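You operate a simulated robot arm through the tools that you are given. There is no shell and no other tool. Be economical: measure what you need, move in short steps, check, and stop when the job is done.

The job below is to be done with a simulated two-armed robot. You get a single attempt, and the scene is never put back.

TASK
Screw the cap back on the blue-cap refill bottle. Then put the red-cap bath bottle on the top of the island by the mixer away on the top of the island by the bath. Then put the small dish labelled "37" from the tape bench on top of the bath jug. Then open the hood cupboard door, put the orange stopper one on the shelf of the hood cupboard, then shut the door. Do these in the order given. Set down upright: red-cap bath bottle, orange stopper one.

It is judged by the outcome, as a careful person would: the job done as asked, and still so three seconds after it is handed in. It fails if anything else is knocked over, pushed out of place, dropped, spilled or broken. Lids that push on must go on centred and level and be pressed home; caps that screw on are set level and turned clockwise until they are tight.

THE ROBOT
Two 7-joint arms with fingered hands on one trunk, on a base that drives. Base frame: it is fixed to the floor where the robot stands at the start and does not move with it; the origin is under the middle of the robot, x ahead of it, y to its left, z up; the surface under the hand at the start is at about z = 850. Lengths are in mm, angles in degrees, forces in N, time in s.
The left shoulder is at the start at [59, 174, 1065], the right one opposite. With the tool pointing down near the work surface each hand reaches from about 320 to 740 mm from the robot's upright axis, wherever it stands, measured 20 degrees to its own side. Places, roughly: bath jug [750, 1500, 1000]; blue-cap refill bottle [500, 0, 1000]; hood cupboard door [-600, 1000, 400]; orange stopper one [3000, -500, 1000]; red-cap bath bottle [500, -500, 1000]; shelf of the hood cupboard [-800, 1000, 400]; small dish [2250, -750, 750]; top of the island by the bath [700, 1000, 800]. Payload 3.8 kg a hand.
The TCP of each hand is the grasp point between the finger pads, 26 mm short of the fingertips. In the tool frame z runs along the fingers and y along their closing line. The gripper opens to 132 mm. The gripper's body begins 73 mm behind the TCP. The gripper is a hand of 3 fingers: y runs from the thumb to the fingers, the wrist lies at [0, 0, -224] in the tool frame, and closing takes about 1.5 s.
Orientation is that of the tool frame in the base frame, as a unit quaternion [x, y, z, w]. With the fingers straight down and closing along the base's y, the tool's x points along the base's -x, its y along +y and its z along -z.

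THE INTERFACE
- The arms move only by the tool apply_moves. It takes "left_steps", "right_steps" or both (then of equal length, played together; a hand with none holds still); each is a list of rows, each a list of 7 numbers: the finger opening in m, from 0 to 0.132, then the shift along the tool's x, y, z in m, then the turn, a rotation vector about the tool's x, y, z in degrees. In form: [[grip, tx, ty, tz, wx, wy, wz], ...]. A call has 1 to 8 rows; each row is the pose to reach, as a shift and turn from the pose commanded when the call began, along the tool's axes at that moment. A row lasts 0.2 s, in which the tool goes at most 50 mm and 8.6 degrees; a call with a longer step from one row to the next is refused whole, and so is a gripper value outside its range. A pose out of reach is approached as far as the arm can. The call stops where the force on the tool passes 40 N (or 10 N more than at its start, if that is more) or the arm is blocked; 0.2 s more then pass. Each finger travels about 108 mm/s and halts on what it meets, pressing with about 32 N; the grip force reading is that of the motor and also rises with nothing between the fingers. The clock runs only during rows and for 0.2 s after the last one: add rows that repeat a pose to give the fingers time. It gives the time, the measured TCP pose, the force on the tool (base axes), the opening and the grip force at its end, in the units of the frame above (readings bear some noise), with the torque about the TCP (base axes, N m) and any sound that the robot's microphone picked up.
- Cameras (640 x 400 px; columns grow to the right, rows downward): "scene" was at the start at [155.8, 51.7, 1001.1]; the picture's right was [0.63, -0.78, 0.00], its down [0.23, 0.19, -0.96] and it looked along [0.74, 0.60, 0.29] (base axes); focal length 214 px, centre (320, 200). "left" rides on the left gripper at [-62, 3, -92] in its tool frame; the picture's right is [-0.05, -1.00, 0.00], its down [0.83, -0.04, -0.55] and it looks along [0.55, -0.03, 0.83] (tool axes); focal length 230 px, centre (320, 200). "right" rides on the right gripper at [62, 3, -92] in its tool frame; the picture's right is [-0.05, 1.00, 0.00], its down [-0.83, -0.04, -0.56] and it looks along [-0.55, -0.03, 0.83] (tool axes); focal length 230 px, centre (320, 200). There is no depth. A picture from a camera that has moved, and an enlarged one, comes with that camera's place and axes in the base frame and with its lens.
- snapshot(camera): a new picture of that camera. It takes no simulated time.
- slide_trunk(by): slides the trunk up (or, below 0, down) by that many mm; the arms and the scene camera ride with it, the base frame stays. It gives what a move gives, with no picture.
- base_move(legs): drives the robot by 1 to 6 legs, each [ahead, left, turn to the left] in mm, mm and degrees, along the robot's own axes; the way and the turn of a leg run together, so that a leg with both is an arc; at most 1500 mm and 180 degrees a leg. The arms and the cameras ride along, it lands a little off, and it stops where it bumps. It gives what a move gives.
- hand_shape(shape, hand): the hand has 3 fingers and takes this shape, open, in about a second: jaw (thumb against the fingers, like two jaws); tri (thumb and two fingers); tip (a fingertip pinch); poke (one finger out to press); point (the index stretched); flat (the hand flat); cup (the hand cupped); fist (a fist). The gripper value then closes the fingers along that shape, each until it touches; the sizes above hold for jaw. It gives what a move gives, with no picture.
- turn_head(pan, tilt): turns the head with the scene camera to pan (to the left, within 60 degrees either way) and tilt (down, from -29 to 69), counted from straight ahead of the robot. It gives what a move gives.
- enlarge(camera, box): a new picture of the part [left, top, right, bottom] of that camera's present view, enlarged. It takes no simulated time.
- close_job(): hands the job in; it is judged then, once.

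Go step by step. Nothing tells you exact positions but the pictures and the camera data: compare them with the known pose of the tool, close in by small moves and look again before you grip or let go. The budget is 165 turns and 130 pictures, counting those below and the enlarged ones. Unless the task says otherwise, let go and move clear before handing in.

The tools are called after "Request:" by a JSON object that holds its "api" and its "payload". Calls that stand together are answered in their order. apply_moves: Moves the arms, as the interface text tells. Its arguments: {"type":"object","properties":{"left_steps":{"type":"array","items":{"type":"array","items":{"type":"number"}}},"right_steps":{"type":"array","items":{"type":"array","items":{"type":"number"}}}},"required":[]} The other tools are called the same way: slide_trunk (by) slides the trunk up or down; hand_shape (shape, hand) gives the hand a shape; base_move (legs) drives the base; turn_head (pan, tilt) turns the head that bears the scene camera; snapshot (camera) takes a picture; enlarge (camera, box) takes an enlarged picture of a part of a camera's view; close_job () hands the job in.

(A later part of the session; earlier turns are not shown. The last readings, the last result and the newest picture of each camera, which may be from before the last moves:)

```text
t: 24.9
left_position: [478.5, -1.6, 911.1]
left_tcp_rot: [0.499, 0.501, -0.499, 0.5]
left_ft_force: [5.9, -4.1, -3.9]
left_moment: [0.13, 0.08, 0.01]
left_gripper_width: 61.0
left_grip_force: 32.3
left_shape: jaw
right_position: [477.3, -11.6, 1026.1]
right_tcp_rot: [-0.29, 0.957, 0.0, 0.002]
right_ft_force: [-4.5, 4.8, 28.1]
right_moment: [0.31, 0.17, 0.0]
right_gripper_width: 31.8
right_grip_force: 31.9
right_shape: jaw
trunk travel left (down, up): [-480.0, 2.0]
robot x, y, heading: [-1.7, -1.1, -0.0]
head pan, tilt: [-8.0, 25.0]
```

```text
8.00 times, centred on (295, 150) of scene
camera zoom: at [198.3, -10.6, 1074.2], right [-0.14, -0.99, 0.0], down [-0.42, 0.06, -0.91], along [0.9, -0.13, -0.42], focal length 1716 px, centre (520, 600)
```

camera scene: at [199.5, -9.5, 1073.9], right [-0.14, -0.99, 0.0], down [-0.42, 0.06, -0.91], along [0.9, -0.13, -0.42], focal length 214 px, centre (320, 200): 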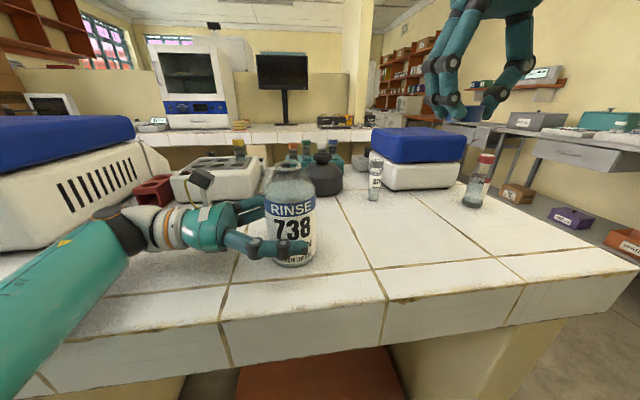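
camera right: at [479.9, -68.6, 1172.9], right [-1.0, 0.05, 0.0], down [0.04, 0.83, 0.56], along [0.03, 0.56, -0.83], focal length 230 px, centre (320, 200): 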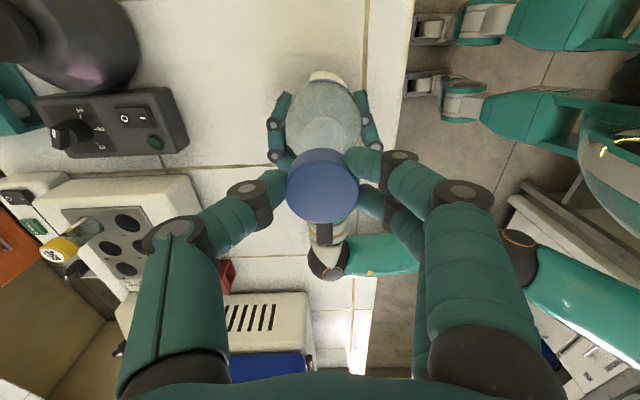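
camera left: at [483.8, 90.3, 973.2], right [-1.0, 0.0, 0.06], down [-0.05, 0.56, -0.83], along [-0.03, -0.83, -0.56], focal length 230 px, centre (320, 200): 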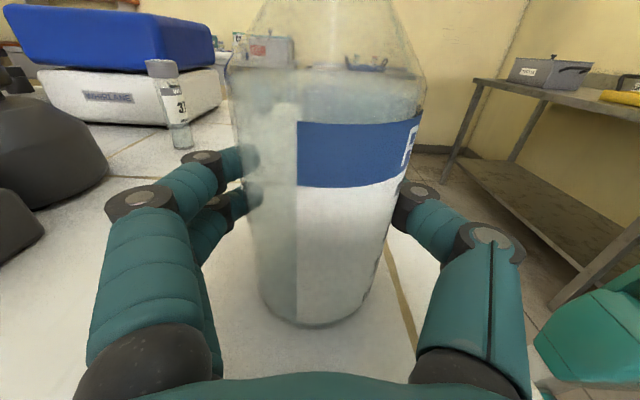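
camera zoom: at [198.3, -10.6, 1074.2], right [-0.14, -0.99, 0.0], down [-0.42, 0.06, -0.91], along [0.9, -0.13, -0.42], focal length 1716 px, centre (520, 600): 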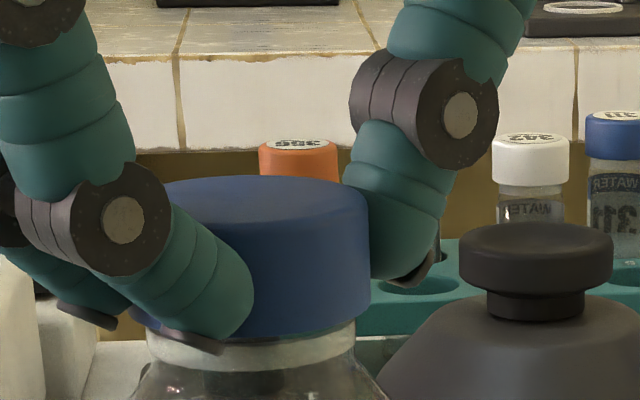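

Cap and neck are concentric and level. I continue turning clockwise and watch height and torque.

Request:
{"api": "apply_moves", "payload": {"right_steps": [[0.02, 0, 0.0004, -0.0008, 0, 0, 8], [0.02, -0.0001, 0.0008, -0.0008, 0, 0, 16], [0.02, -0.0002, 0.0011, -0.0006, 0, 0, 24], [0.02, -0.0004, 0.0015, -0.0004, 0, 0, 32], [0.02, -0.0007, 0.0018, -0.0002, 0, 0, 40], [0.02, -0.0009, 0.0021, 0, 0, 0, 48], [0.02, -0.0012, 0.0023, 0.0002, 0, 0, 56], [0.02, -0.0015, 0.0025, 0.0004, 0, 0, 64]]}}

Request:
{"api": "enlarge", "payload": {"camera": "scene", "box": [265, 125, 325, 175]}}

```text
t: 26.7
left_position: [478.4, -2.6, 911.9]
left_tcp_rot: [0.499, 0.502, -0.5, 0.499]
left_ft_force: [9.8, -7.9, -4.3]
left_moment: [0.17, 0.54, 0.04]
left_gripper_width: 61.1
left_grip_force: 32.5
left_shape: jaw
right_position: [478.9, -8.9, 1025.0]
right_tcp_rot: [0.261, 0.965, 0.002, 0.001]
right_ft_force: [-11.0, 8.0, 28.5]
right_moment: [0.26, 0.13, 0.04]
right_gripper_width: 31.7
right_grip_force: 32.0
right_shape: jaw
trunk travel left (down, up): [-480.0, 2.0]
robot x, y, heading: [0.8, -3.1, 0.0]
head pan, tilt: [-8.0, 25.0]
```

```text
8.00 times, centred on (295, 150) of scene
camera zoom: at [198.0, -10.6, 1074.2], right [-0.14, -0.99, 0.0], down [-0.42, 0.06, -0.91], along [0.9, -0.13, -0.42], focal length 1716 px, centre (520, 600)
```

zoom: 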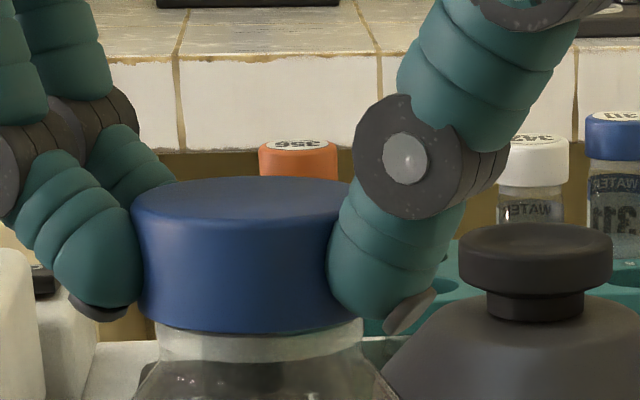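

Some side load has built up (about 11 N), so I'll relieve it by about 1 mm while turning on clockwise.

Request:
{"api": "apply_moves", "payload": {"right_steps": [[0.02, 0.0012, 0.0004, -0.001, 0, 0, 0], [0.02, 0.0012, 0.0005, -0.001, 0, 0, 8], [0.02, 0.0012, 0.0007, -0.0008, 0, 0, 16], [0.02, 0.0012, 0.0009, -0.0006, 0, 0, 24], [0.02, 0.0011, 0.001, -0.0004, 0, 0, 32], [0.02, 0.001, 0.0012, -0.0002, 0, 0, 40], [0.02, 0.0009, 0.0014, 0, 0, 0, 48], [0.02, 0.0008, 0.0015, 0.0, 0, 0, 56]]}}

Request:
{"api": "enlarge", "payload": {"camera": "scene", "box": [265, 125, 325, 175]}}

```text
t: 28.5
left_position: [478.7, -3.4, 913.0]
left_tcp_rot: [-0.5, -0.5, 0.501, -0.498]
left_ft_force: [0.9, -13.2, -1.6]
left_moment: [0.14, 0.08, -0.01]
left_gripper_width: 60.9
left_grip_force: 31.8
left_shape: jaw
right_position: [478.7, -5.9, 1024.3]
right_tcp_rot: [0.684, 0.73, 0.003, 0.002]
right_ft_force: [-0.6, 12.1, 25.8]
right_moment: [0.23, -0.09, 0.04]
right_gripper_width: 32.2
right_grip_force: 31.9
right_shape: jaw
trunk travel left (down, up): [-480.0, 2.0]
robot x, y, heading: [-0.5, 4.7, -0.3]
head pan, tilt: [-8.0, 25.0]
```

```text
8.00 times, centred on (295, 150) of scene
camera zoom: at [198.2, -10.7, 1074.2], right [-0.14, -0.99, 0.0], down [-0.42, 0.06, -0.91], along [0.9, -0.13, -0.42], focal length 1716 px, centre (520, 600)
```

zoom: 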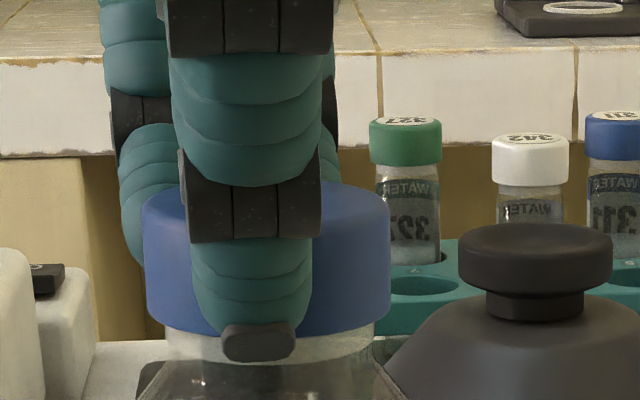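

The cap is concentric, level and has gone down about 3 mm. I'll relieve the load, open, and turn the hand back counter-clockwise for another stroke.

Request:
{"api": "apply_moves", "payload": {"right_steps": [[0.02, 0.0015, 0, -0.0015, 0, 0, 0], [0.05, 0.0015, 0, -0.0015, 0, 0, 0], [0.075, 0.0015, 0, -0.0015, 0, 0, 0], [0.08, 0.0, 0, -0.006, 0, 0, 0], [0.08, -0.002, 0, -0.01, 0, 0, -8.5], [0.08, -0.002, 0, -0.01, 0, 0, -17], [0.08, -0.002, 0, -0.01, 0, 0, -25.5], [0.08, -0.002, 0, -0.01, 0, 0, -34]]}}

Request:
{"api": "enlarge", "payload": {"camera": "scene", "box": [265, 125, 325, 175]}}

```text
t: 30.3
left_position: [480.5, -3.5, 912.0]
left_tcp_rot: [0.499, 0.502, -0.501, 0.498]
left_ft_force: [1.1, 0.6, 1.3]
left_moment: [0.0, -0.06, 0.0]
left_gripper_width: 60.7
left_grip_force: 32.4
left_shape: jaw
right_position: [479.4, -8.9, 1034.0]
right_tcp_rot: [0.437, 0.899, -0.001, 0.0]
right_ft_force: [-1.1, 0.3, 0.0]
right_moment: [-0.01, 0.01, 0.03]
right_gripper_width: 79.4
right_grip_force: 0.0
right_shape: jaw
trunk travel left (down, up): [-480.0, 2.0]
robot x, y, heading: [-0.7, 0.7, 0.2]
head pan, tilt: [-8.0, 25.0]
```

```text
8.00 times, centred on (295, 150) of scene
camera zoom: at [199.3, -10.5, 1073.9], right [-0.14, -0.99, 0.0], down [-0.42, 0.06, -0.91], along [0.9, -0.13, -0.42], focal length 1716 px, centre (520, 600)
```

zoom: 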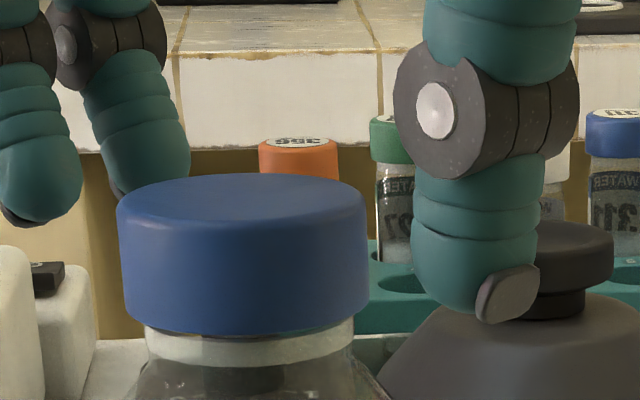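

The cap sits level and centred by itself. I'll swing the open hand back for the second stroke.

Request:
{"api": "apply_moves", "payload": {"right_steps": [[0.08, 0, 0, 0, 0, 0, -8.5], [0.08, 0, 0, 0, 0, 0, -17], [0.08, 0, 0, 0, 0, 0, -25.5], [0.08, 0, 0, 0, 0, 0, -34], [0.08, 0, 0, 0, 0, 0, -42.5], [0.08, 0, 0, 0, 0, 0, -51], [0.08, 0, 0, 0, 0, 0, -59.5], [0.08, 0, 0, 0, 0, 0, -68]]}}

Request:
{"api": "apply_moves", "payload": {"right_steps": [[0.08, 0, 0, 0, 0, 0, -8.5], [0.08, 0, 0, 0, 0, 0, -17], [0.08, 0, 0, 0, 0, 0, -25.5], [0.08, 0, 0, 0, 0, 0, -34], [0.08, 0, 0, 0, 0, 0, -42.5], [0.08, 0, 0, 0, 0, 0, -51], [0.08, 0, 0, 0, 0, 0, -59.5], [0.08, 0, 0, 0, 0, 0, -68]]}}

Request:
{"api": "enlarge", "payload": {"camera": "scene", "box": [265, 125, 325, 175]}}

Request:
{"api": "enlarge", "payload": {"camera": "right", "box": [250, 80, 400, 230]}}

```text
t: 32.1
left_position: [480.5, -2.6, 912.6]
left_tcp_rot: [0.498, 0.502, -0.5, 0.499]
left_ft_force: [1.3, 1.9, 0.4]
left_moment: [-0.05, -0.03, 0.01]
left_gripper_width: 60.8
left_grip_force: 31.8
left_shape: jaw
right_position: [480.1, -9.9, 1032.9]
right_tcp_rot: [-0.14, 0.99, 0.002, 0.0]
right_ft_force: [-0.2, -0.2, -0.5]
right_moment: [0.0, -0.01, -0.03]
right_gripper_width: 79.5
right_grip_force: 0.0
right_shape: jaw
trunk travel left (down, up): [-480.0, 2.0]
robot x, y, heading: [1.6, -0.8, -0.1]
head pan, tilt: [-8.0, 25.0]
```

```text
t: 33.9
left_position: [479.9, -2.9, 911.0]
left_tcp_rot: [0.498, 0.502, -0.501, 0.499]
left_ft_force: [1.5, 1.8, 1.8]
left_moment: [-0.02, -0.03, 0.04]
left_gripper_width: 60.7
left_grip_force: 31.8
left_shape: jaw
right_position: [480.2, -8.8, 1031.7]
right_tcp_rot: [-0.67, 0.742, 0.001, 0.0]
right_ft_force: [-0.1, 0.4, -0.5]
right_moment: [-0.02, 0.0, -0.03]
right_gripper_width: 79.3
right_grip_force: 0.1
right_shape: jaw
trunk travel left (down, up): [-480.0, 2.0]
robot x, y, heading: [-1.9, -0.8, 0.1]
head pan, tilt: [-8.0, 25.0]
```

```text
8.00 times, centred on (295, 150) of scene
camera zoom: at [199.3, -10.6, 1073.9], right [-0.14, -0.99, 0.0], down [-0.42, 0.06, -0.91], along [0.9, -0.13, -0.42], focal length 1716 px, centre (520, 600)
```

zoom: 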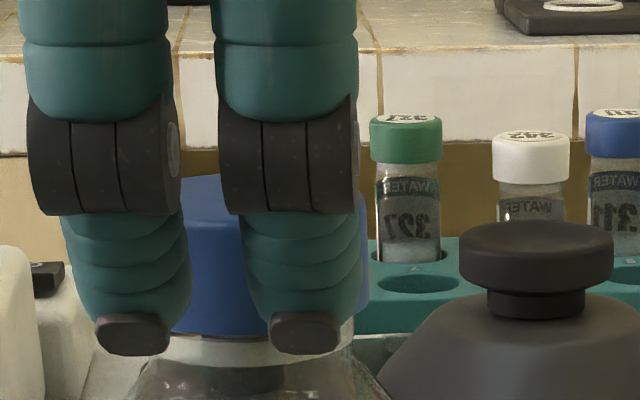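

```text
2.67 times, centred on (325, 155) of right
camera zoom: at [470.2, -70.8, 1125.4], right [-0.99, 0.15, 0.0], down [0.13, 0.82, 0.56], along [0.09, 0.55, -0.83], focal length 614 px, centre (307, 320)
```

zoom: 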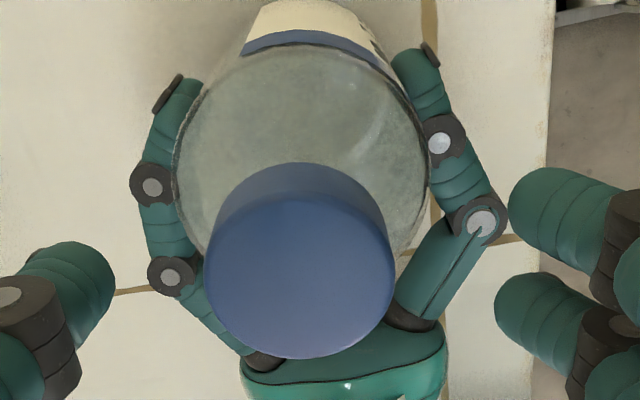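

The hand is about 2 mm off the cap's axis; I'll correct, descend and grip again.

Request:
{"api": "apply_moves", "payload": {"right_steps": [[0.08, -0.002, 0, 0.005, 0, 0, 0], [0.07, -0.002, 0, 0.01, 0, 0, 0], [0.05, -0.002, 0, 0.01, 0, 0, 0], [0.03, -0.002, 0, 0.01, 0, 0, 0], [0.02, -0.002, 0, 0.01, 0, 0, 0], [0.02, -0.002, 0, 0.01, 0, 0, 0], [0.02, -0.002, 0, 0.01, 0, 0, 0]]}}

Request:
{"api": "apply_moves", "payload": {"right_steps": [[0.02, 0, 0, 0.0, 0, 0, 8], [0.02, 0, 0, 0.0, 0, 0, 16], [0.02, 0, 0, 0.0002, 0, 0, 24], [0.02, 0, 0, 0.0004, 0, 0, 32], [0.02, 0, 0, 0.0006, 0, 0, 40], [0.02, 0, 0, 0.0008, 0, 0, 48], [0.02, 0, 0, 0.001, 0, 0, 56], [0.02, 0, 0, 0.001, 0, 0, 64]]}}

Request:
{"api": "enlarge", "payload": {"camera": "scene", "box": [265, 125, 325, 175]}}

```text
t: 35.5
left_position: [479.7, -2.9, 912.2]
left_tcp_rot: [0.499, 0.501, -0.501, 0.498]
left_ft_force: [-0.5, 1.5, 1.4]
left_moment: [-0.01, -0.05, 0.0]
left_gripper_width: 60.5
left_grip_force: 32.2
left_shape: jaw
right_position: [480.9, -8.8, 1023.8]
right_tcp_rot: [-0.669, 0.744, 0.0, 0.001]
right_ft_force: [2.0, 0.0, -1.3]
right_moment: [-0.03, -0.01, -0.01]
right_gripper_width: 30.2
right_grip_force: 32.3
right_shape: jaw
trunk travel left (down, up): [-480.0, 2.0]
robot x, y, heading: [0.4, -3.2, -0.0]
head pan, tilt: [-8.0, 25.0]
```

```text
t: 37.3
left_position: [479.3, -2.5, 912.6]
left_tcp_rot: [-0.501, -0.5, 0.502, -0.498]
left_ft_force: [-2.6, -1.4, 2.2]
left_moment: [-0.06, -0.17, -0.04]
left_gripper_width: 60.9
left_grip_force: 32.0
left_shape: jaw
right_position: [478.9, -9.4, 1022.2]
right_tcp_rot: [-0.172, 0.985, 0.001, 0.0]
right_ft_force: [2.0, 1.1, -3.1]
right_moment: [0.05, -0.09, 0.03]
right_gripper_width: 30.3
right_grip_force: 32.0
right_shape: jaw
trunk travel left (down, up): [-480.0, 2.0]
robot x, y, heading: [-0.4, 0.7, -0.2]
head pan, tilt: [-8.0, 25.0]
```

```text
8.00 times, centred on (295, 150) of scene
camera zoom: at [199.4, -10.7, 1073.8], right [-0.14, -0.99, 0.0], down [-0.42, 0.06, -0.91], along [0.9, -0.13, -0.42], focal length 1716 px, centre (520, 600)
```

zoom: 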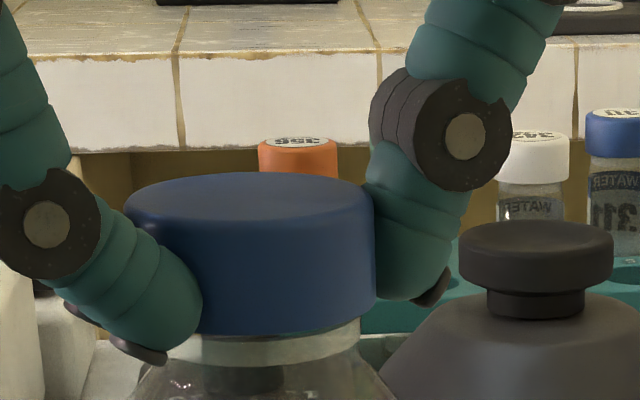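

The thread is engaged (the cap now pulls the hand slightly down). I'll keep turning clockwise, following it downward.

Request:
{"api": "apply_moves", "payload": {"right_steps": [[0.02, 0, 0, 0.0003, 0, 0, 8], [0.02, 0, 0, 0.0005, 0, 0, 16], [0.02, 0, 0, 0.0007, 0, 0, 24], [0.02, 0, 0, 0.0008, 0, 0, 32], [0.02, 0, 0, 0.0009, 0, 0, 40], [0.02, 0, 0, 0.001, 0, 0, 48], [0.02, 0, 0, 0.0012, 0, 0, 56], [0.02, 0, 0, 0.0013, 0, 0, 64]]}}

Request:
{"api": "apply_moves", "payload": {"right_steps": [[0.02, 0, 0, 0.0002, 0, 0, 8], [0.02, 0, 0, 0.0003, 0, 0, 16], [0.02, 0, 0, 0.0004, 0, 0, 24], [0.02, 0, 0, 0.0005, 0, 0, 32], [0.02, 0, 0, 0.0006, 0, 0, 40], [0.02, 0, 0, 0.0007, 0, 0, 48]]}}

Request:
{"api": "enlarge", "payload": {"camera": "scene", "box": [265, 125, 325, 175]}}

```text
t: 39.1
left_position: [478.2, -3.3, 912.2]
left_tcp_rot: [-0.5, -0.501, 0.501, -0.499]
left_ft_force: [7.0, -12.1, 2.3]
left_moment: [0.06, 0.52, -0.72]
left_gripper_width: 62.0
left_grip_force: 32.3
left_shape: jaw
right_position: [477.5, -8.0, 1021.2]
right_tcp_rot: [0.377, 0.926, 0.001, 0.0]
right_ft_force: [-5.8, 8.6, 4.7]
right_moment: [0.21, 0.0, 0.61]
right_gripper_width: 28.7
right_grip_force: 32.0
right_shape: jaw
trunk travel left (down, up): [-480.0, 2.0]
robot x, y, heading: [0.8, -0.9, -0.0]
head pan, tilt: [-8.0, 25.0]
```

```text
t: 40.5
left_position: [477.7, -3.1, 915.2]
left_tcp_rot: [0.501, 0.499, -0.5, 0.5]
left_ft_force: [-2.5, -18.8, 12.7]
left_moment: [-0.03, -0.33, -0.2]
left_gripper_width: 61.0
left_grip_force: 31.9
left_shape: jaw
right_position: [479.1, -8.2, 1022.5]
right_tcp_rot: [0.722, 0.692, 0.003, 0.002]
right_ft_force: [3.8, 12.1, 17.9]
right_moment: [0.07, -0.03, 0.2]
right_gripper_width: 22.0
right_grip_force: 31.7
right_shape: jaw
trunk travel left (down, up): [-480.0, 2.0]
robot x, y, heading: [2.7, -2.3, -0.0]
head pan, tilt: [-8.0, 25.0]
```

```text
8.00 times, centred on (295, 150) of scene
camera zoom: at [197.6, -11.2, 1074.6], right [-0.14, -0.99, 0.0], down [-0.42, 0.06, -0.91], along [0.9, -0.13, -0.42], focal length 1716 px, centre (520, 600)
```

zoom: 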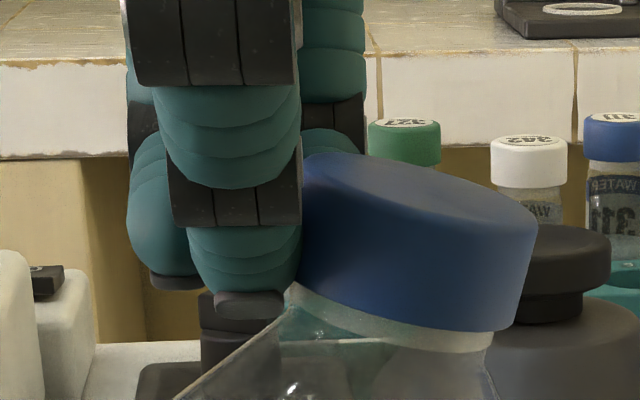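

The cap went tight (about 0.6 N·m), but the extra turn squeezed it out of the fingers and tilted the bottle within the left grip. I'll look at the whole situation before moving.

Request:
{"api": "snapshot", "payload": {"camera": "scene"}}

Request:
{"api": "snapshot", "payload": {"camera": "left"}}

Request:
{"api": "snapshot", "payload": {"camera": "right"}}

```text
85 pictures are left
camera scene: at [197.6, -11.2, 1074.6], right [-0.14, -0.99, 0.0], down [-0.42, 0.06, -0.91], along [0.9, -0.13, -0.42], focal length 214 px, centre (320, 200)
```

scene: 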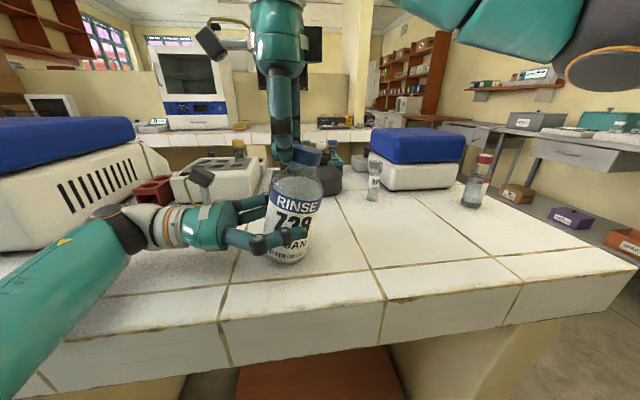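

```text
84 pictures are left
camera left: at [481.8, 89.3, 976.1], right [-1.0, 0.0, 0.05], down [-0.04, 0.55, -0.83], along [-0.03, -0.83, -0.55], focal length 230 px, centre (320, 200)
```

left: 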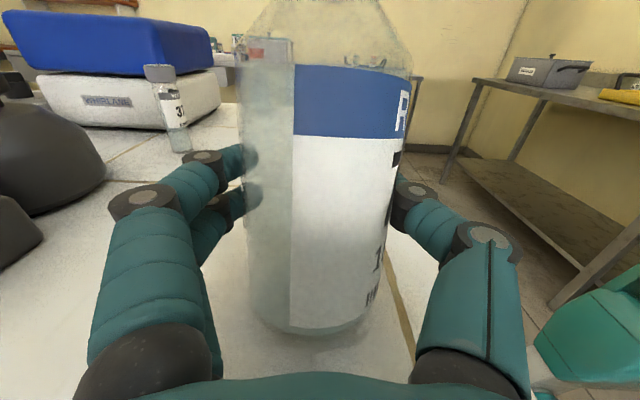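

```text
83 pictures are left
camera right: at [484.4, 52.0, 1115.3], right [1.0, -0.09, 0.01], down [-0.08, -0.83, 0.55], along [-0.05, -0.55, -0.83], focal length 230 px, centre (320, 200)
```

right: 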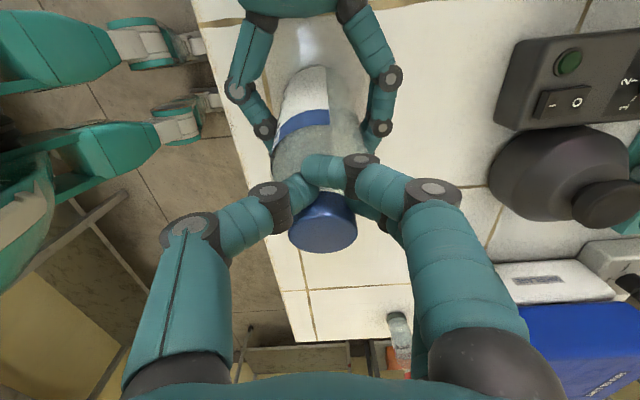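

The bottle leans about 20° toward -y, held between the left fingers; it is within its self-righting angle. I'll draw the right hand gently back and up so it can come upright.

Request:
{"api": "apply_moves", "payload": {"right_steps": [[0.03, 0.005, 0, -0.003, 0, 0, 0], [0.03, 0.01, 0, -0.006, 0, 0, 0], [0.035, 0.015, 0, -0.012, 0, 0, 0], [0.035, 0.02, 0, -0.02, 0, 0, 0], [0.035, 0.025, 0, -0.035, 0, 0, 0], [0.035, 0.025, 0, -0.05, 0, 0, 0]]}}

Request:
{"api": "enlarge", "payload": {"camera": "scene", "box": [200, 100, 360, 280]}}

```text
t: 41.9
left_position: [479.3, -2.4, 914.2]
left_tcp_rot: [-0.498, -0.501, 0.501, -0.501]
left_ft_force: [-0.5, 5.1, 18.7]
left_moment: [-0.27, -0.03, -0.05]
left_gripper_width: 60.3
left_grip_force: 31.9
left_shape: jaw
right_position: [479.7, 16.5, 1070.4]
right_tcp_rot: [0.719, 0.695, 0.001, 0.001]
right_ft_force: [-0.1, -0.3, 0.4]
right_moment: [-0.02, 0.04, 0.04]
right_gripper_width: 34.8
right_grip_force: 0.0
right_shape: jaw
trunk travel left (down, up): [-480.0, 2.0]
robot x, y, heading: [-0.3, -2.9, 0.4]
head pan, tilt: [-8.0, 25.0]
```

```text
2.22 times, centred on (280, 190) of scene
camera zoom: at [198.2, -10.2, 1074.2], right [-0.14, -0.99, 0.0], down [-0.42, 0.06, -0.91], along [0.9, -0.13, -0.42], focal length 477 px, centre (409, 222)
```

zoom: 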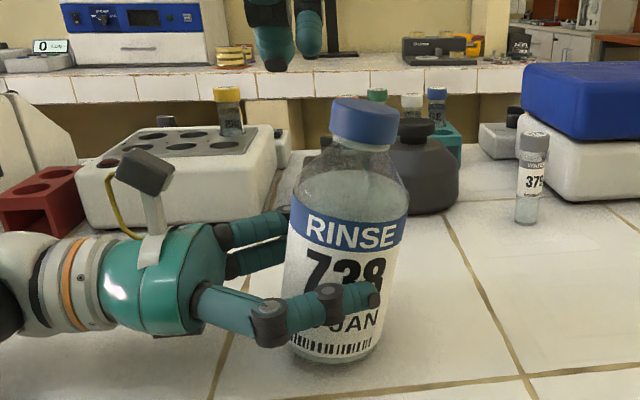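

It still leans about 11°, held by the left hand. I'll right it with the left wrist, turning about the closing axis, with the right hand raised clear.

Request:
{"api": "apply_moves", "payload": {"left_steps": [[0.055, 0, 0, 0, 0, -2.5, 0], [0.055, 0, 0, 0, 0, -5, 0], [0.055, 0, 0, 0, 0, -7.5, 0], [0.055, 0, 0, 0, 0, -10, 0], [0.055, 0, 0, 0, 0, -11, 0], [0.055, 0, 0, 0, 0, -11, 0]], "right_steps": [[0.035, 0, 0, -0.02, 0, 0, 0], [0.035, 0, 0, -0.04, 0, 0, 0], [0.035, 0, 0, -0.06, 0, 0, 0], [0.035, 0, 0, -0.08, 0, 0, 0], [0.035, 0, 0, -0.08, 0, 0, 0], [0.035, 0, 0, -0.08, 0, 0, 0]]}}

Request:
{"api": "enlarge", "payload": {"camera": "scene", "box": [200, 100, 360, 280]}}

Request:
{"api": "snapshot", "payload": {"camera": "left"}}

```text
t: 43.3
left_position: [478.3, -3.0, 914.2]
left_tcp_rot: [-0.499, -0.5, 0.501, -0.5]
left_ft_force: [0.5, 6.2, 18.7]
left_moment: [-0.25, -0.02, -0.01]
left_gripper_width: 60.0
left_grip_force: 31.8
left_shape: jaw
left hand out of reach, approached as far as the arm can: row 2, 3, 4, 5, 6
right_position: [477.4, 18.1, 1151.3]
right_tcp_rot: [0.72, 0.694, 0.001, 0.001]
right_ft_force: [-0.6, -0.1, 0.2]
right_moment: [0.0, 0.01, 0.0]
right_gripper_width: 34.6
right_grip_force: 0.0
right_shape: jaw
trunk travel left (down, up): [-480.0, 2.0]
robot x, y, heading: [2.7, 1.2, 0.0]
head pan, tilt: [-8.0, 25.0]
```

```text
2.22 times, centred on (280, 190) of scene
camera zoom: at [198.2, -10.2, 1074.2], right [-0.14, -0.99, 0.0], down [-0.42, 0.06, -0.91], along [0.9, -0.13, -0.42], focal length 477 px, centre (409, 222)
```

zoom: 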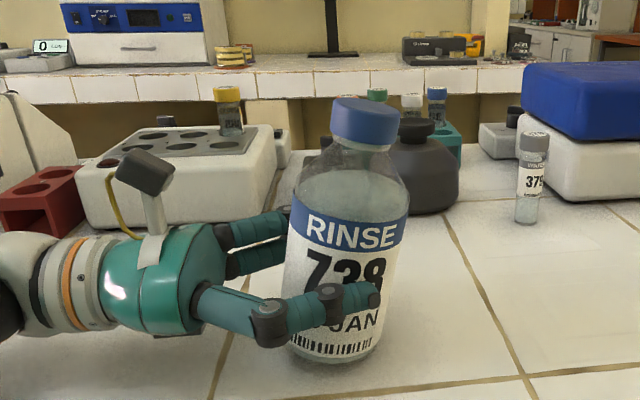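

```text
80 pictures are left
camera left: at [482.9, 90.8, 974.6], right [-1.0, 0.0, 0.05], down [-0.05, 0.55, -0.83], along [-0.03, -0.83, -0.55], focal length 230 px, centre (320, 200)
```

left: 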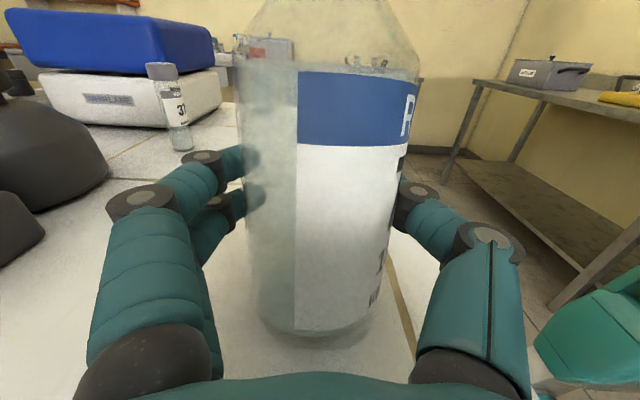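

The left wrist is out of reach at this height. I'll lift the bottle a bit so the wrist can level it.

Request:
{"api": "apply_moves", "payload": {"left_steps": [[0.055, -0.008, 0, 0, 0, 0, 0], [0.055, -0.016, 0, 0, 0, 0, 0], [0.055, -0.024, 0, 0, 0, 0, 0], [0.055, -0.032, 0, 0, 0, 0, 0], [0.055, -0.04, 0, 0, 0, 0, 0], [0.055, -0.04, 0, 0, 0, 0, 0]]}}

Request:
{"api": "enlarge", "payload": {"camera": "scene", "box": [200, 80, 360, 280]}}

```text
t: 44.7
left_position: [479.7, -4.7, 950.8]
left_tcp_rot: [0.499, 0.502, -0.501, 0.498]
left_ft_force: [-0.9, -0.1, -4.9]
left_moment: [0.05, 0.02, -0.02]
left_gripper_width: 60.0
left_grip_force: 32.2
left_shape: jaw
right_position: [478.1, 17.1, 1149.8]
right_tcp_rot: [0.72, 0.694, 0.001, 0.0]
right_ft_force: [-1.0, 0.2, 0.5]
right_moment: [-0.01, -0.03, -0.04]
right_gripper_width: 34.9
right_grip_force: 0.0
right_shape: jaw
trunk travel left (down, up): [-480.0, 2.0]
robot x, y, heading: [-0.4, -1.5, 0.1]
head pan, tilt: [-8.0, 25.0]
```

```text
2.00 times, centred on (280, 180) of scene
camera zoom: at [199.6, -10.8, 1073.8], right [-0.14, -0.99, 0.0], down [-0.42, 0.06, -0.91], along [0.9, -0.13, -0.42], focal length 429 px, centre (400, 240)
```

zoom: 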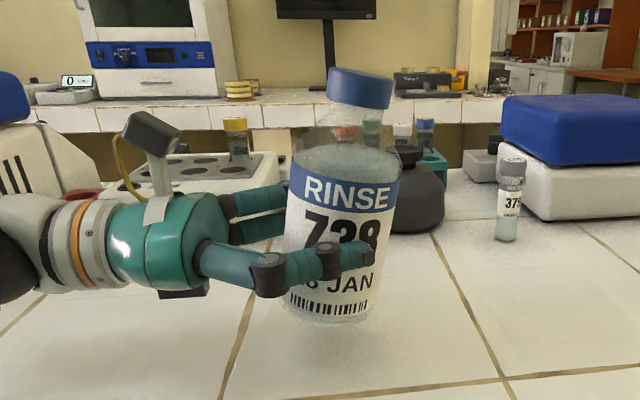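

The bottle is in the air, firmly held, leaning about 12°. Now rotate it upright.

Request:
{"api": "apply_moves", "payload": {"left_steps": [[0.055, 0, 0, 0, 0, -3, 0], [0.055, 0, 0, 0, 0, -6, 0], [0.055, 0, 0, 0, 0, -9, 0], [0.055, 0, 0, 0, 0, -12, 0], [0.055, 0, 0, 0, 0, -12, 0]]}}

Request:
{"api": "enlarge", "payload": {"camera": "scene", "box": [200, 80, 360, 280]}}

```text
t: 45.9
left_position: [480.4, -3.6, 952.6]
left_tcp_rot: [-0.458, -0.462, 0.538, -0.537]
left_ft_force: [0.0, 0.7, -5.2]
left_moment: [0.05, -0.01, 0.01]
left_gripper_width: 60.0
left_grip_force: 31.6
left_shape: jaw
left hand out of reach, approached as far as the arm can: row 4, 5
right_position: [479.4, 17.5, 1150.3]
right_tcp_rot: [0.72, 0.694, 0.0, 0.001]
right_ft_force: [-0.3, -0.5, 0.5]
right_moment: [0.0, 0.04, -0.01]
right_gripper_width: 34.9
right_grip_force: 0.1
right_shape: jaw
trunk travel left (down, up): [-480.0, 2.0]
robot x, y, heading: [-0.1, 5.0, 0.1]
head pan, tilt: [-8.0, 25.0]
```

```text
2.00 times, centred on (280, 180) of scene
camera zoom: at [199.6, -10.8, 1073.8], right [-0.14, -0.99, 0.0], down [-0.42, 0.06, -0.91], along [0.9, -0.13, -0.42], focal length 429 px, centre (400, 240)
```

zoom: 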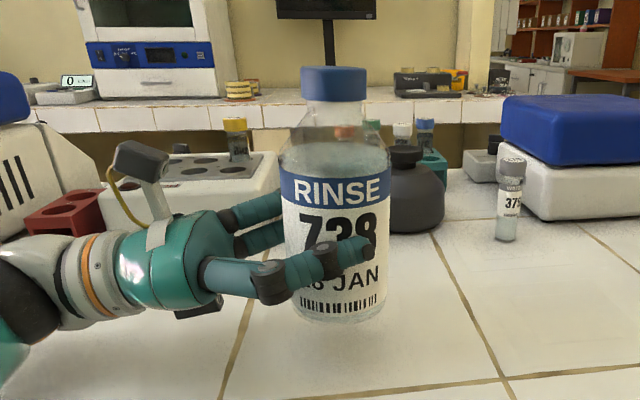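

The bottle is now upright to within about 3°, roughly 50 mm above the bench. I'll lower it with the trunk, keeping this arm pose.

Request:
{"api": "slide_trunk", "payload": {"by": -40}}

Request:
{"api": "enlarge", "payload": {"camera": "scene", "box": [200, 80, 360, 280]}}

```text
t: 46.7
left_position: [462.0, -19.9, 945.4]
left_tcp_rot: [0.48, 0.436, -0.528, 0.548]
left_ft_force: [0.1, 0.0, -4.8]
left_moment: [0.03, -0.02, -0.01]
left_gripper_width: 60.3
left_grip_force: 31.8
left_shape: jaw
right_position: [460.5, 6.8, 1122.4]
right_tcp_rot: [0.72, 0.694, 0.011, 0.005]
right_ft_force: [1.4, -0.8, -0.4]
right_moment: [0.02, 0.06, 0.01]
right_gripper_width: 34.5
right_grip_force: 0.1
right_shape: jaw
trunk travel left (down, up): [-440.0, 42.0]
robot x, y, heading: [-4.3, -1.0, -0.2]
head pan, tilt: [-8.0, 25.0]
```

```text
2.00 times, centred on (280, 180) of scene
camera zoom: at [178.7, -20.6, 1022.6], right [-0.14, -0.99, -0.01], down [-0.4, 0.07, -0.91], along [0.9, -0.12, -0.41], focal length 429 px, centre (400, 240)
```

zoom: 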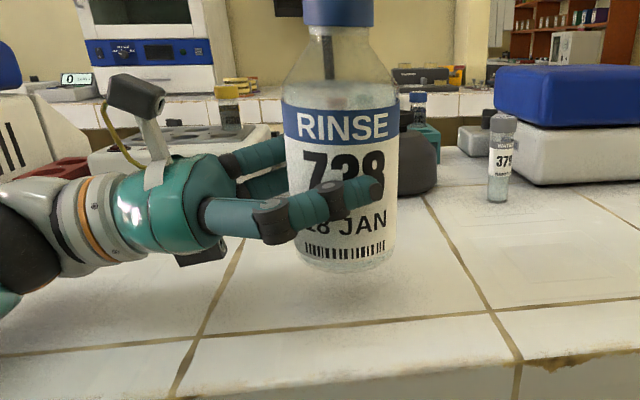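

The left arm seems to be leaning on the bench edge (the whole robot shifted). I'll raise the trunk back and check.

Request:
{"api": "slide_trunk", "payload": {"by": 40}}

Request:
{"api": "snapshot", "payload": {"camera": "scene"}}

```text
t: 47.6
left_position: [479.7, -4.5, 949.7]
left_tcp_rot: [-0.456, -0.465, 0.539, -0.535]
left_ft_force: [-0.3, 1.2, -4.9]
left_moment: [0.01, 0.01, 0.01]
left_gripper_width: 60.3
left_grip_force: 32.1
left_shape: jaw
right_position: [480.6, 15.9, 1147.8]
right_tcp_rot: [0.72, 0.694, -0.001, -0.002]
right_ft_force: [1.1, -0.3, 0.0]
right_moment: [0.02, 0.01, 0.0]
right_gripper_width: 34.9
right_grip_force: 0.0
right_shape: jaw
trunk travel left (down, up): [-480.0, 2.0]
robot x, y, heading: [-0.4, -0.3, -0.1]
head pan, tilt: [-8.0, 25.0]
```

```text
76 pictures are left
camera scene: at [198.7, -11.8, 1073.1], right [-0.14, -0.99, 0.0], down [-0.42, 0.06, -0.91], along [0.9, -0.13, -0.42], focal length 214 px, centre (320, 200)
```

scene: 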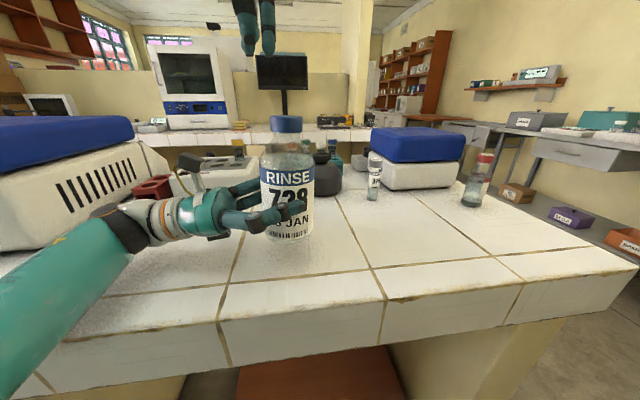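

Restored. The safe way down is to take the bottle by its tight cap with the right hand from above; I check its position in the right camera.

Request:
{"api": "snapshot", "payload": {"camera": "right"}}

Request:
{"api": "enlarge", "payload": {"camera": "scene", "box": [240, 90, 340, 250]}}

```text
75 pictures are left
camera right: at [486.4, 76.0, 1240.2], right [1.0, -0.09, 0.0], down [-0.07, -0.83, 0.55], along [-0.05, -0.55, -0.83], focal length 230 px, centre (320, 200)
```

right: 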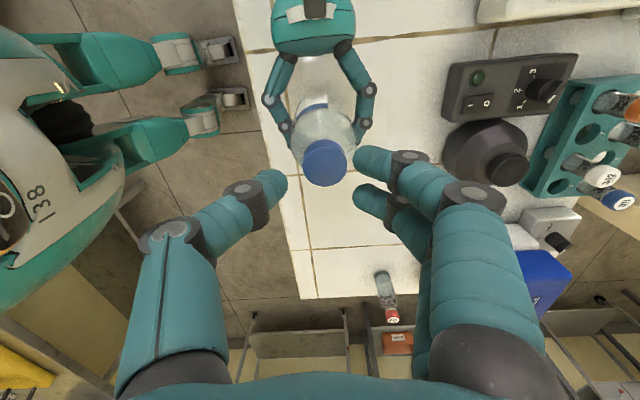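

```text
2.50 times, centred on (290, 170) of scene
camera zoom: at [198.7, -11.8, 1073.1], right [-0.14, -0.99, 0.0], down [-0.42, 0.06, -0.91], along [0.9, -0.13, -0.42], focal length 536 px, centre (395, 275)
```

zoom: 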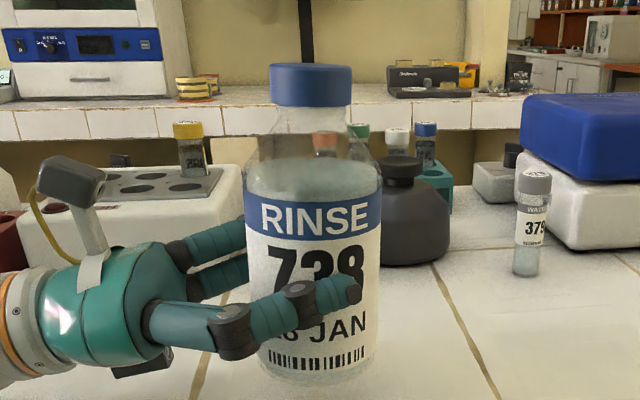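

Cap is at about (482,-9), z 1039–1057. I'll move the open right hand over and down around it.

Request:
{"api": "apply_moves", "payload": {"right_steps": [[0.06, -0.01, 0.001, 0, 0, 0, 0], [0.08, -0.025, 0.0025, 0, 0, 0, 0], [0.09, -0.025, 0.0025, 0.02, 0, 0, 0], [0.09, -0.025, 0.0025, 0.045, 0, 0, 0], [0.09, -0.025, 0.0025, 0.065, 0, 0, 0], [0.09, -0.025, 0.0025, 0.08, 0, 0, 0], [0.09, -0.025, 0.0025, 0.08, 0, 0, 0]]}}

Request:
{"api": "enlarge", "payload": {"camera": "right", "box": [200, 80, 440, 280]}}

Request:
{"api": "enlarge", "payload": {"camera": "scene", "box": [240, 90, 340, 250]}}

```text
t: 49.2
left_position: [481.5, -5.0, 953.0]
left_tcp_rot: [-0.457, -0.461, 0.538, -0.537]
left_ft_force: [0.3, -0.9, -5.1]
left_moment: [0.0, 0.0, 0.01]
left_gripper_width: 60.2
left_grip_force: 32.6
left_shape: jaw
right_position: [482.2, -8.8, 1068.2]
right_tcp_rot: [0.72, 0.694, 0.0, -0.001]
right_ft_force: [0.3, 0.0, 0.3]
right_moment: [0.02, 0.03, 0.01]
right_gripper_width: 89.8
right_grip_force: 0.1
right_shape: jaw
trunk travel left (down, up): [-480.0, 2.0]
robot x, y, heading: [-0.5, -0.7, -0.2]
head pan, tilt: [-8.0, 25.0]
```

```text
2.00 times, centred on (320, 180) of right
camera zoom: at [487.7, 51.3, 1161.3], right [1.0, -0.09, 0.0], down [-0.07, -0.83, 0.55], along [-0.05, -0.55, -0.83], focal length 460 px, centre (320, 240)
```

zoom: 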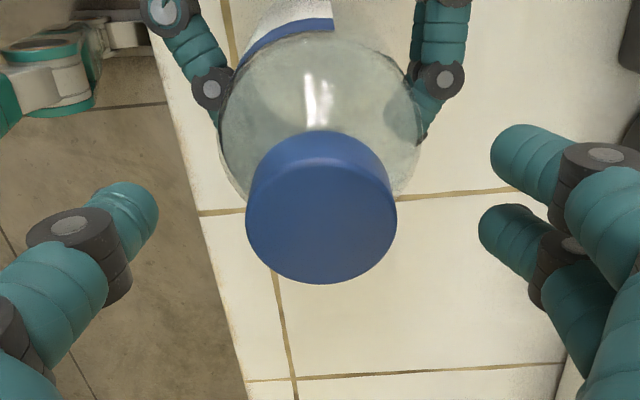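

```text
2.50 times, centred on (290, 170) of scene
camera zoom: at [199.5, -10.7, 1073.9], right [-0.14, -0.99, 0.0], down [-0.42, 0.06, -0.91], along [0.9, -0.13, -0.42], focal length 536 px, centre (395, 275)
```

zoom: 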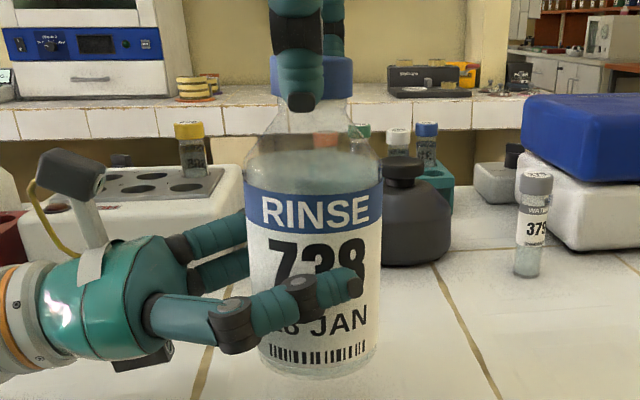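

Well centred. Grip the cap.

Request:
{"api": "apply_moves", "payload": {"right_steps": [[0.07, 0, 0, 0, 0, 0, 0], [0.05, 0, 0, 0, 0, 0, 0], [0.035, 0, 0, 0, 0, 0, 0], [0.02, 0, 0, 0, 0, 0, 0], [0.02, 0, 0, 0, 0, 0, 0], [0.02, 0, 0, 0, 0, 0, 0]]}}

Request:
{"api": "enlarge", "payload": {"camera": "right", "box": [200, 80, 440, 280]}}

```text
t: 50.6
left_position: [480.3, -3.6, 953.2]
left_tcp_rot: [-0.459, -0.461, 0.538, -0.536]
left_ft_force: [0.3, 0.3, -4.1]
left_moment: [0.03, 0.0, 0.03]
left_gripper_width: 60.3
left_grip_force: 32.6
left_shape: jaw
right_position: [482.9, -10.7, 1068.5]
right_tcp_rot: [0.72, 0.694, -0.001, 0.0]
right_ft_force: [0.9, 0.5, 0.0]
right_moment: [-0.01, -0.02, 0.01]
right_gripper_width: 30.7
right_grip_force: 32.1
right_shape: jaw
trunk travel left (down, up): [-480.0, 2.0]
robot x, y, heading: [-1.4, 0.3, -0.1]
head pan, tilt: [-8.0, 25.0]
```

```text
2.00 times, centred on (320, 180) of right
camera zoom: at [487.9, 51.1, 1161.4], right [1.0, -0.09, 0.0], down [-0.07, -0.83, 0.55], along [-0.05, -0.55, -0.83], focal length 460 px, centre (320, 240)
```

zoom: 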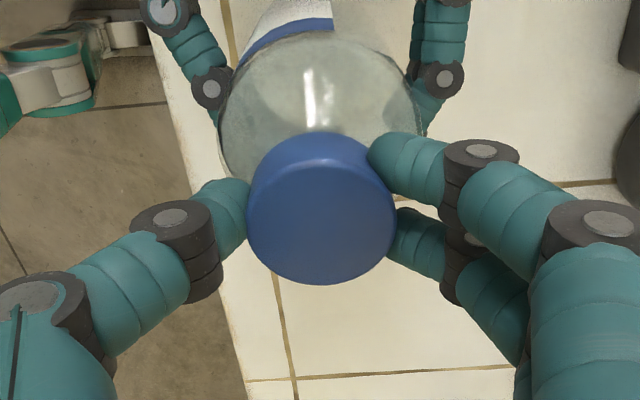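

Cap well gripped. I open the left hand and draw it back, leaving the bottle hanging in the right.

Request:
{"api": "apply_moves", "payload": {"left_steps": [[0.08, 0, 0, 0, 0, 0, 0], [0.1, 0, 0, 0, 0, 0, 0], [0.12, 0, 0, 0, 0, 0, 0], [0.13, 0, 0, -0.02, 0, 0, 0], [0.13, 0, 0, -0.05, 0, 0, 0], [0.13, 0, 0, -0.09, 0, 0, 0], [0.13, 0, 0, -0.13, 0, 0, 0], [0.13, 0, 0, -0.13, 0, 0, 0]]}}

Request:
{"api": "enlarge", "payload": {"camera": "scene", "box": [200, 80, 360, 280]}}

```text
t: 52.4
left_position: [476.6, 103.7, 936.5]
left_tcp_rot: [-0.459, -0.461, 0.539, -0.535]
left_ft_force: [0.2, 0.4, 0.0]
left_moment: [0.01, 0.01, -0.01]
left_gripper_width: 129.9
left_grip_force: 0.0
left_shape: jaw
left hand out of reach, approached as far as the arm can: row 7, 8
right_position: [481.2, -10.5, 1068.8]
right_tcp_rot: [0.719, 0.695, 0.0, 0.0]
right_ft_force: [0.1, 0.5, -4.2]
right_moment: [-0.01, 0.01, -0.01]
right_gripper_width: 30.2
right_grip_force: 32.0
right_shape: jaw
trunk travel left (down, up): [-480.0, 2.0]
robot x, y, heading: [-4.7, -4.8, -0.0]
head pan, tilt: [-8.0, 25.0]
```

```text
2.00 times, centred on (280, 180) of scene
camera zoom: at [199.5, -10.5, 1073.8], right [-0.14, -0.99, 0.0], down [-0.42, 0.06, -0.91], along [0.9, -0.13, -0.42], focal length 429 px, centre (400, 240)
```

zoom: 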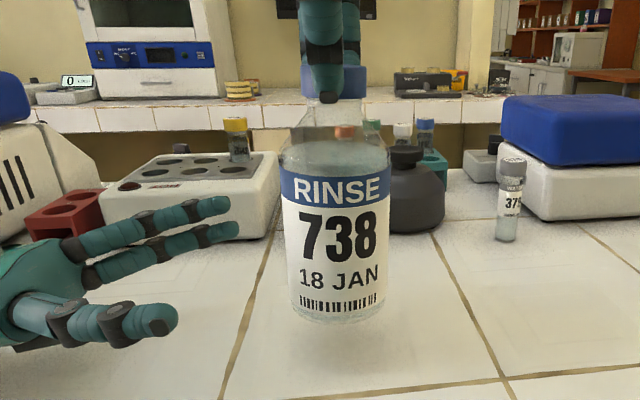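

The bottle hangs straight. Lower it to the bench.

Request:
{"api": "apply_moves", "payload": {"right_steps": [[0.02, 0, 0, 0.01, 0, 0, 0], [0.02, 0, 0, 0.02, 0, 0, 0], [0.02, 0, 0, 0.03, 0, 0, 0], [0.02, 0, 0, 0.037, 0, 0, 0], [0.02, 0, 0, 0.041, 0, 0, 0], [0.02, 0, 0, 0.044, 0, 0, 0], [0.02, 0, 0, 0.046, 0, 0, 0], [0.02, 0, 0, 0.048, 0, 0, 0]]}}

Request:
{"api": "enlarge", "payload": {"camera": "scene", "box": [200, 80, 360, 280]}}

```text
t: 54.2
left_position: [477.9, 104.7, 938.4]
left_tcp_rot: [0.458, 0.462, -0.537, 0.537]
left_ft_force: [0.1, -0.4, 0.3]
left_moment: [-0.03, -0.02, -0.03]
left_gripper_width: 129.6
left_grip_force: 0.0
left_shape: jaw
right_position: [480.8, -7.1, 1023.4]
right_tcp_rot: [0.72, 0.694, 0.003, 0.001]
right_ft_force: [-1.0, 2.0, 7.6]
right_moment: [-0.01, 0.02, 0.0]
right_gripper_width: 30.7
right_grip_force: 32.9
right_shape: jaw
trunk travel left (down, up): [-480.0, 2.0]
robot x, y, heading: [-3.8, 4.1, 0.1]
head pan, tilt: [-8.0, 25.0]
```

```text
2.00 times, centred on (280, 180) of scene
camera zoom: at [198.8, -10.4, 1074.3], right [-0.14, -0.99, 0.0], down [-0.42, 0.06, -0.91], along [0.9, -0.13, -0.42], focal length 429 px, centre (400, 240)
```

zoom: 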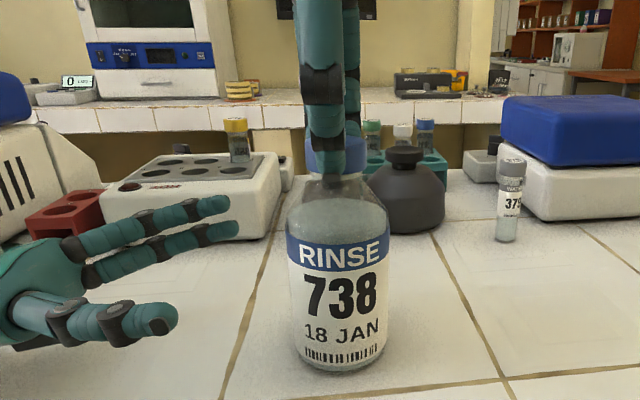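

The bottle stands on the bench. I release the cap, rise clear and inspect.

Request:
{"api": "apply_moves", "payload": {"right_steps": [[0.03, 0, 0, -0.001, 0, 0, 0], [0.05, 0, 0, -0.001, 0, 0, 0], [0.07, 0, 0, -0.001, 0, 0, 0], [0.09, 0, 0, -0.005, 0, 0, 0], [0.09, 0, 0, -0.04, 0, 0, 0], [0.09, 0, 0, -0.08, 0, 0, 0], [0.09, 0, 0, -0.12, 0, 0, 0], [0.09, 0, 0, -0.15, 0, 0, 0]]}}

Request:
{"api": "enlarge", "payload": {"camera": "scene", "box": [250, 130, 330, 180]}}

```text
t: 56.0
left_position: [476.9, 103.4, 937.6]
left_tcp_rot: [-0.458, -0.461, 0.539, -0.536]
left_ft_force: [0.3, 0.3, 0.1]
left_moment: [-0.01, 0.01, -0.01]
left_gripper_width: 129.9
left_grip_force: 0.2
left_shape: jaw
right_position: [479.5, -8.1, 1174.3]
right_tcp_rot: [0.72, 0.694, 0.001, 0.0]
right_ft_force: [1.3, 0.2, 0.4]
right_moment: [0.02, -0.02, 0.05]
right_gripper_width: 89.5
right_grip_force: 0.1
right_shape: jaw
trunk travel left (down, up): [-480.0, 2.0]
robot x, y, heading: [0.3, 1.7, 0.0]
head pan, tilt: [-8.0, 25.0]
```

```text
8.00 times, centred on (290, 155) of scene
camera zoom: at [199.0, -10.6, 1074.0], right [-0.14, -0.99, 0.0], down [-0.42, 0.06, -0.91], along [0.9, -0.13, -0.42], focal length 1716 px, centre (560, 560)
```

zoom: 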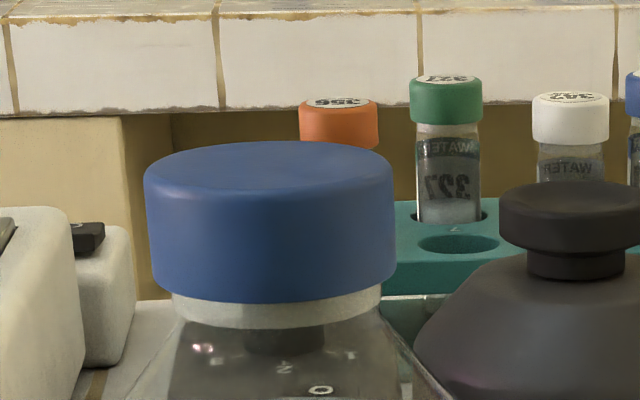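

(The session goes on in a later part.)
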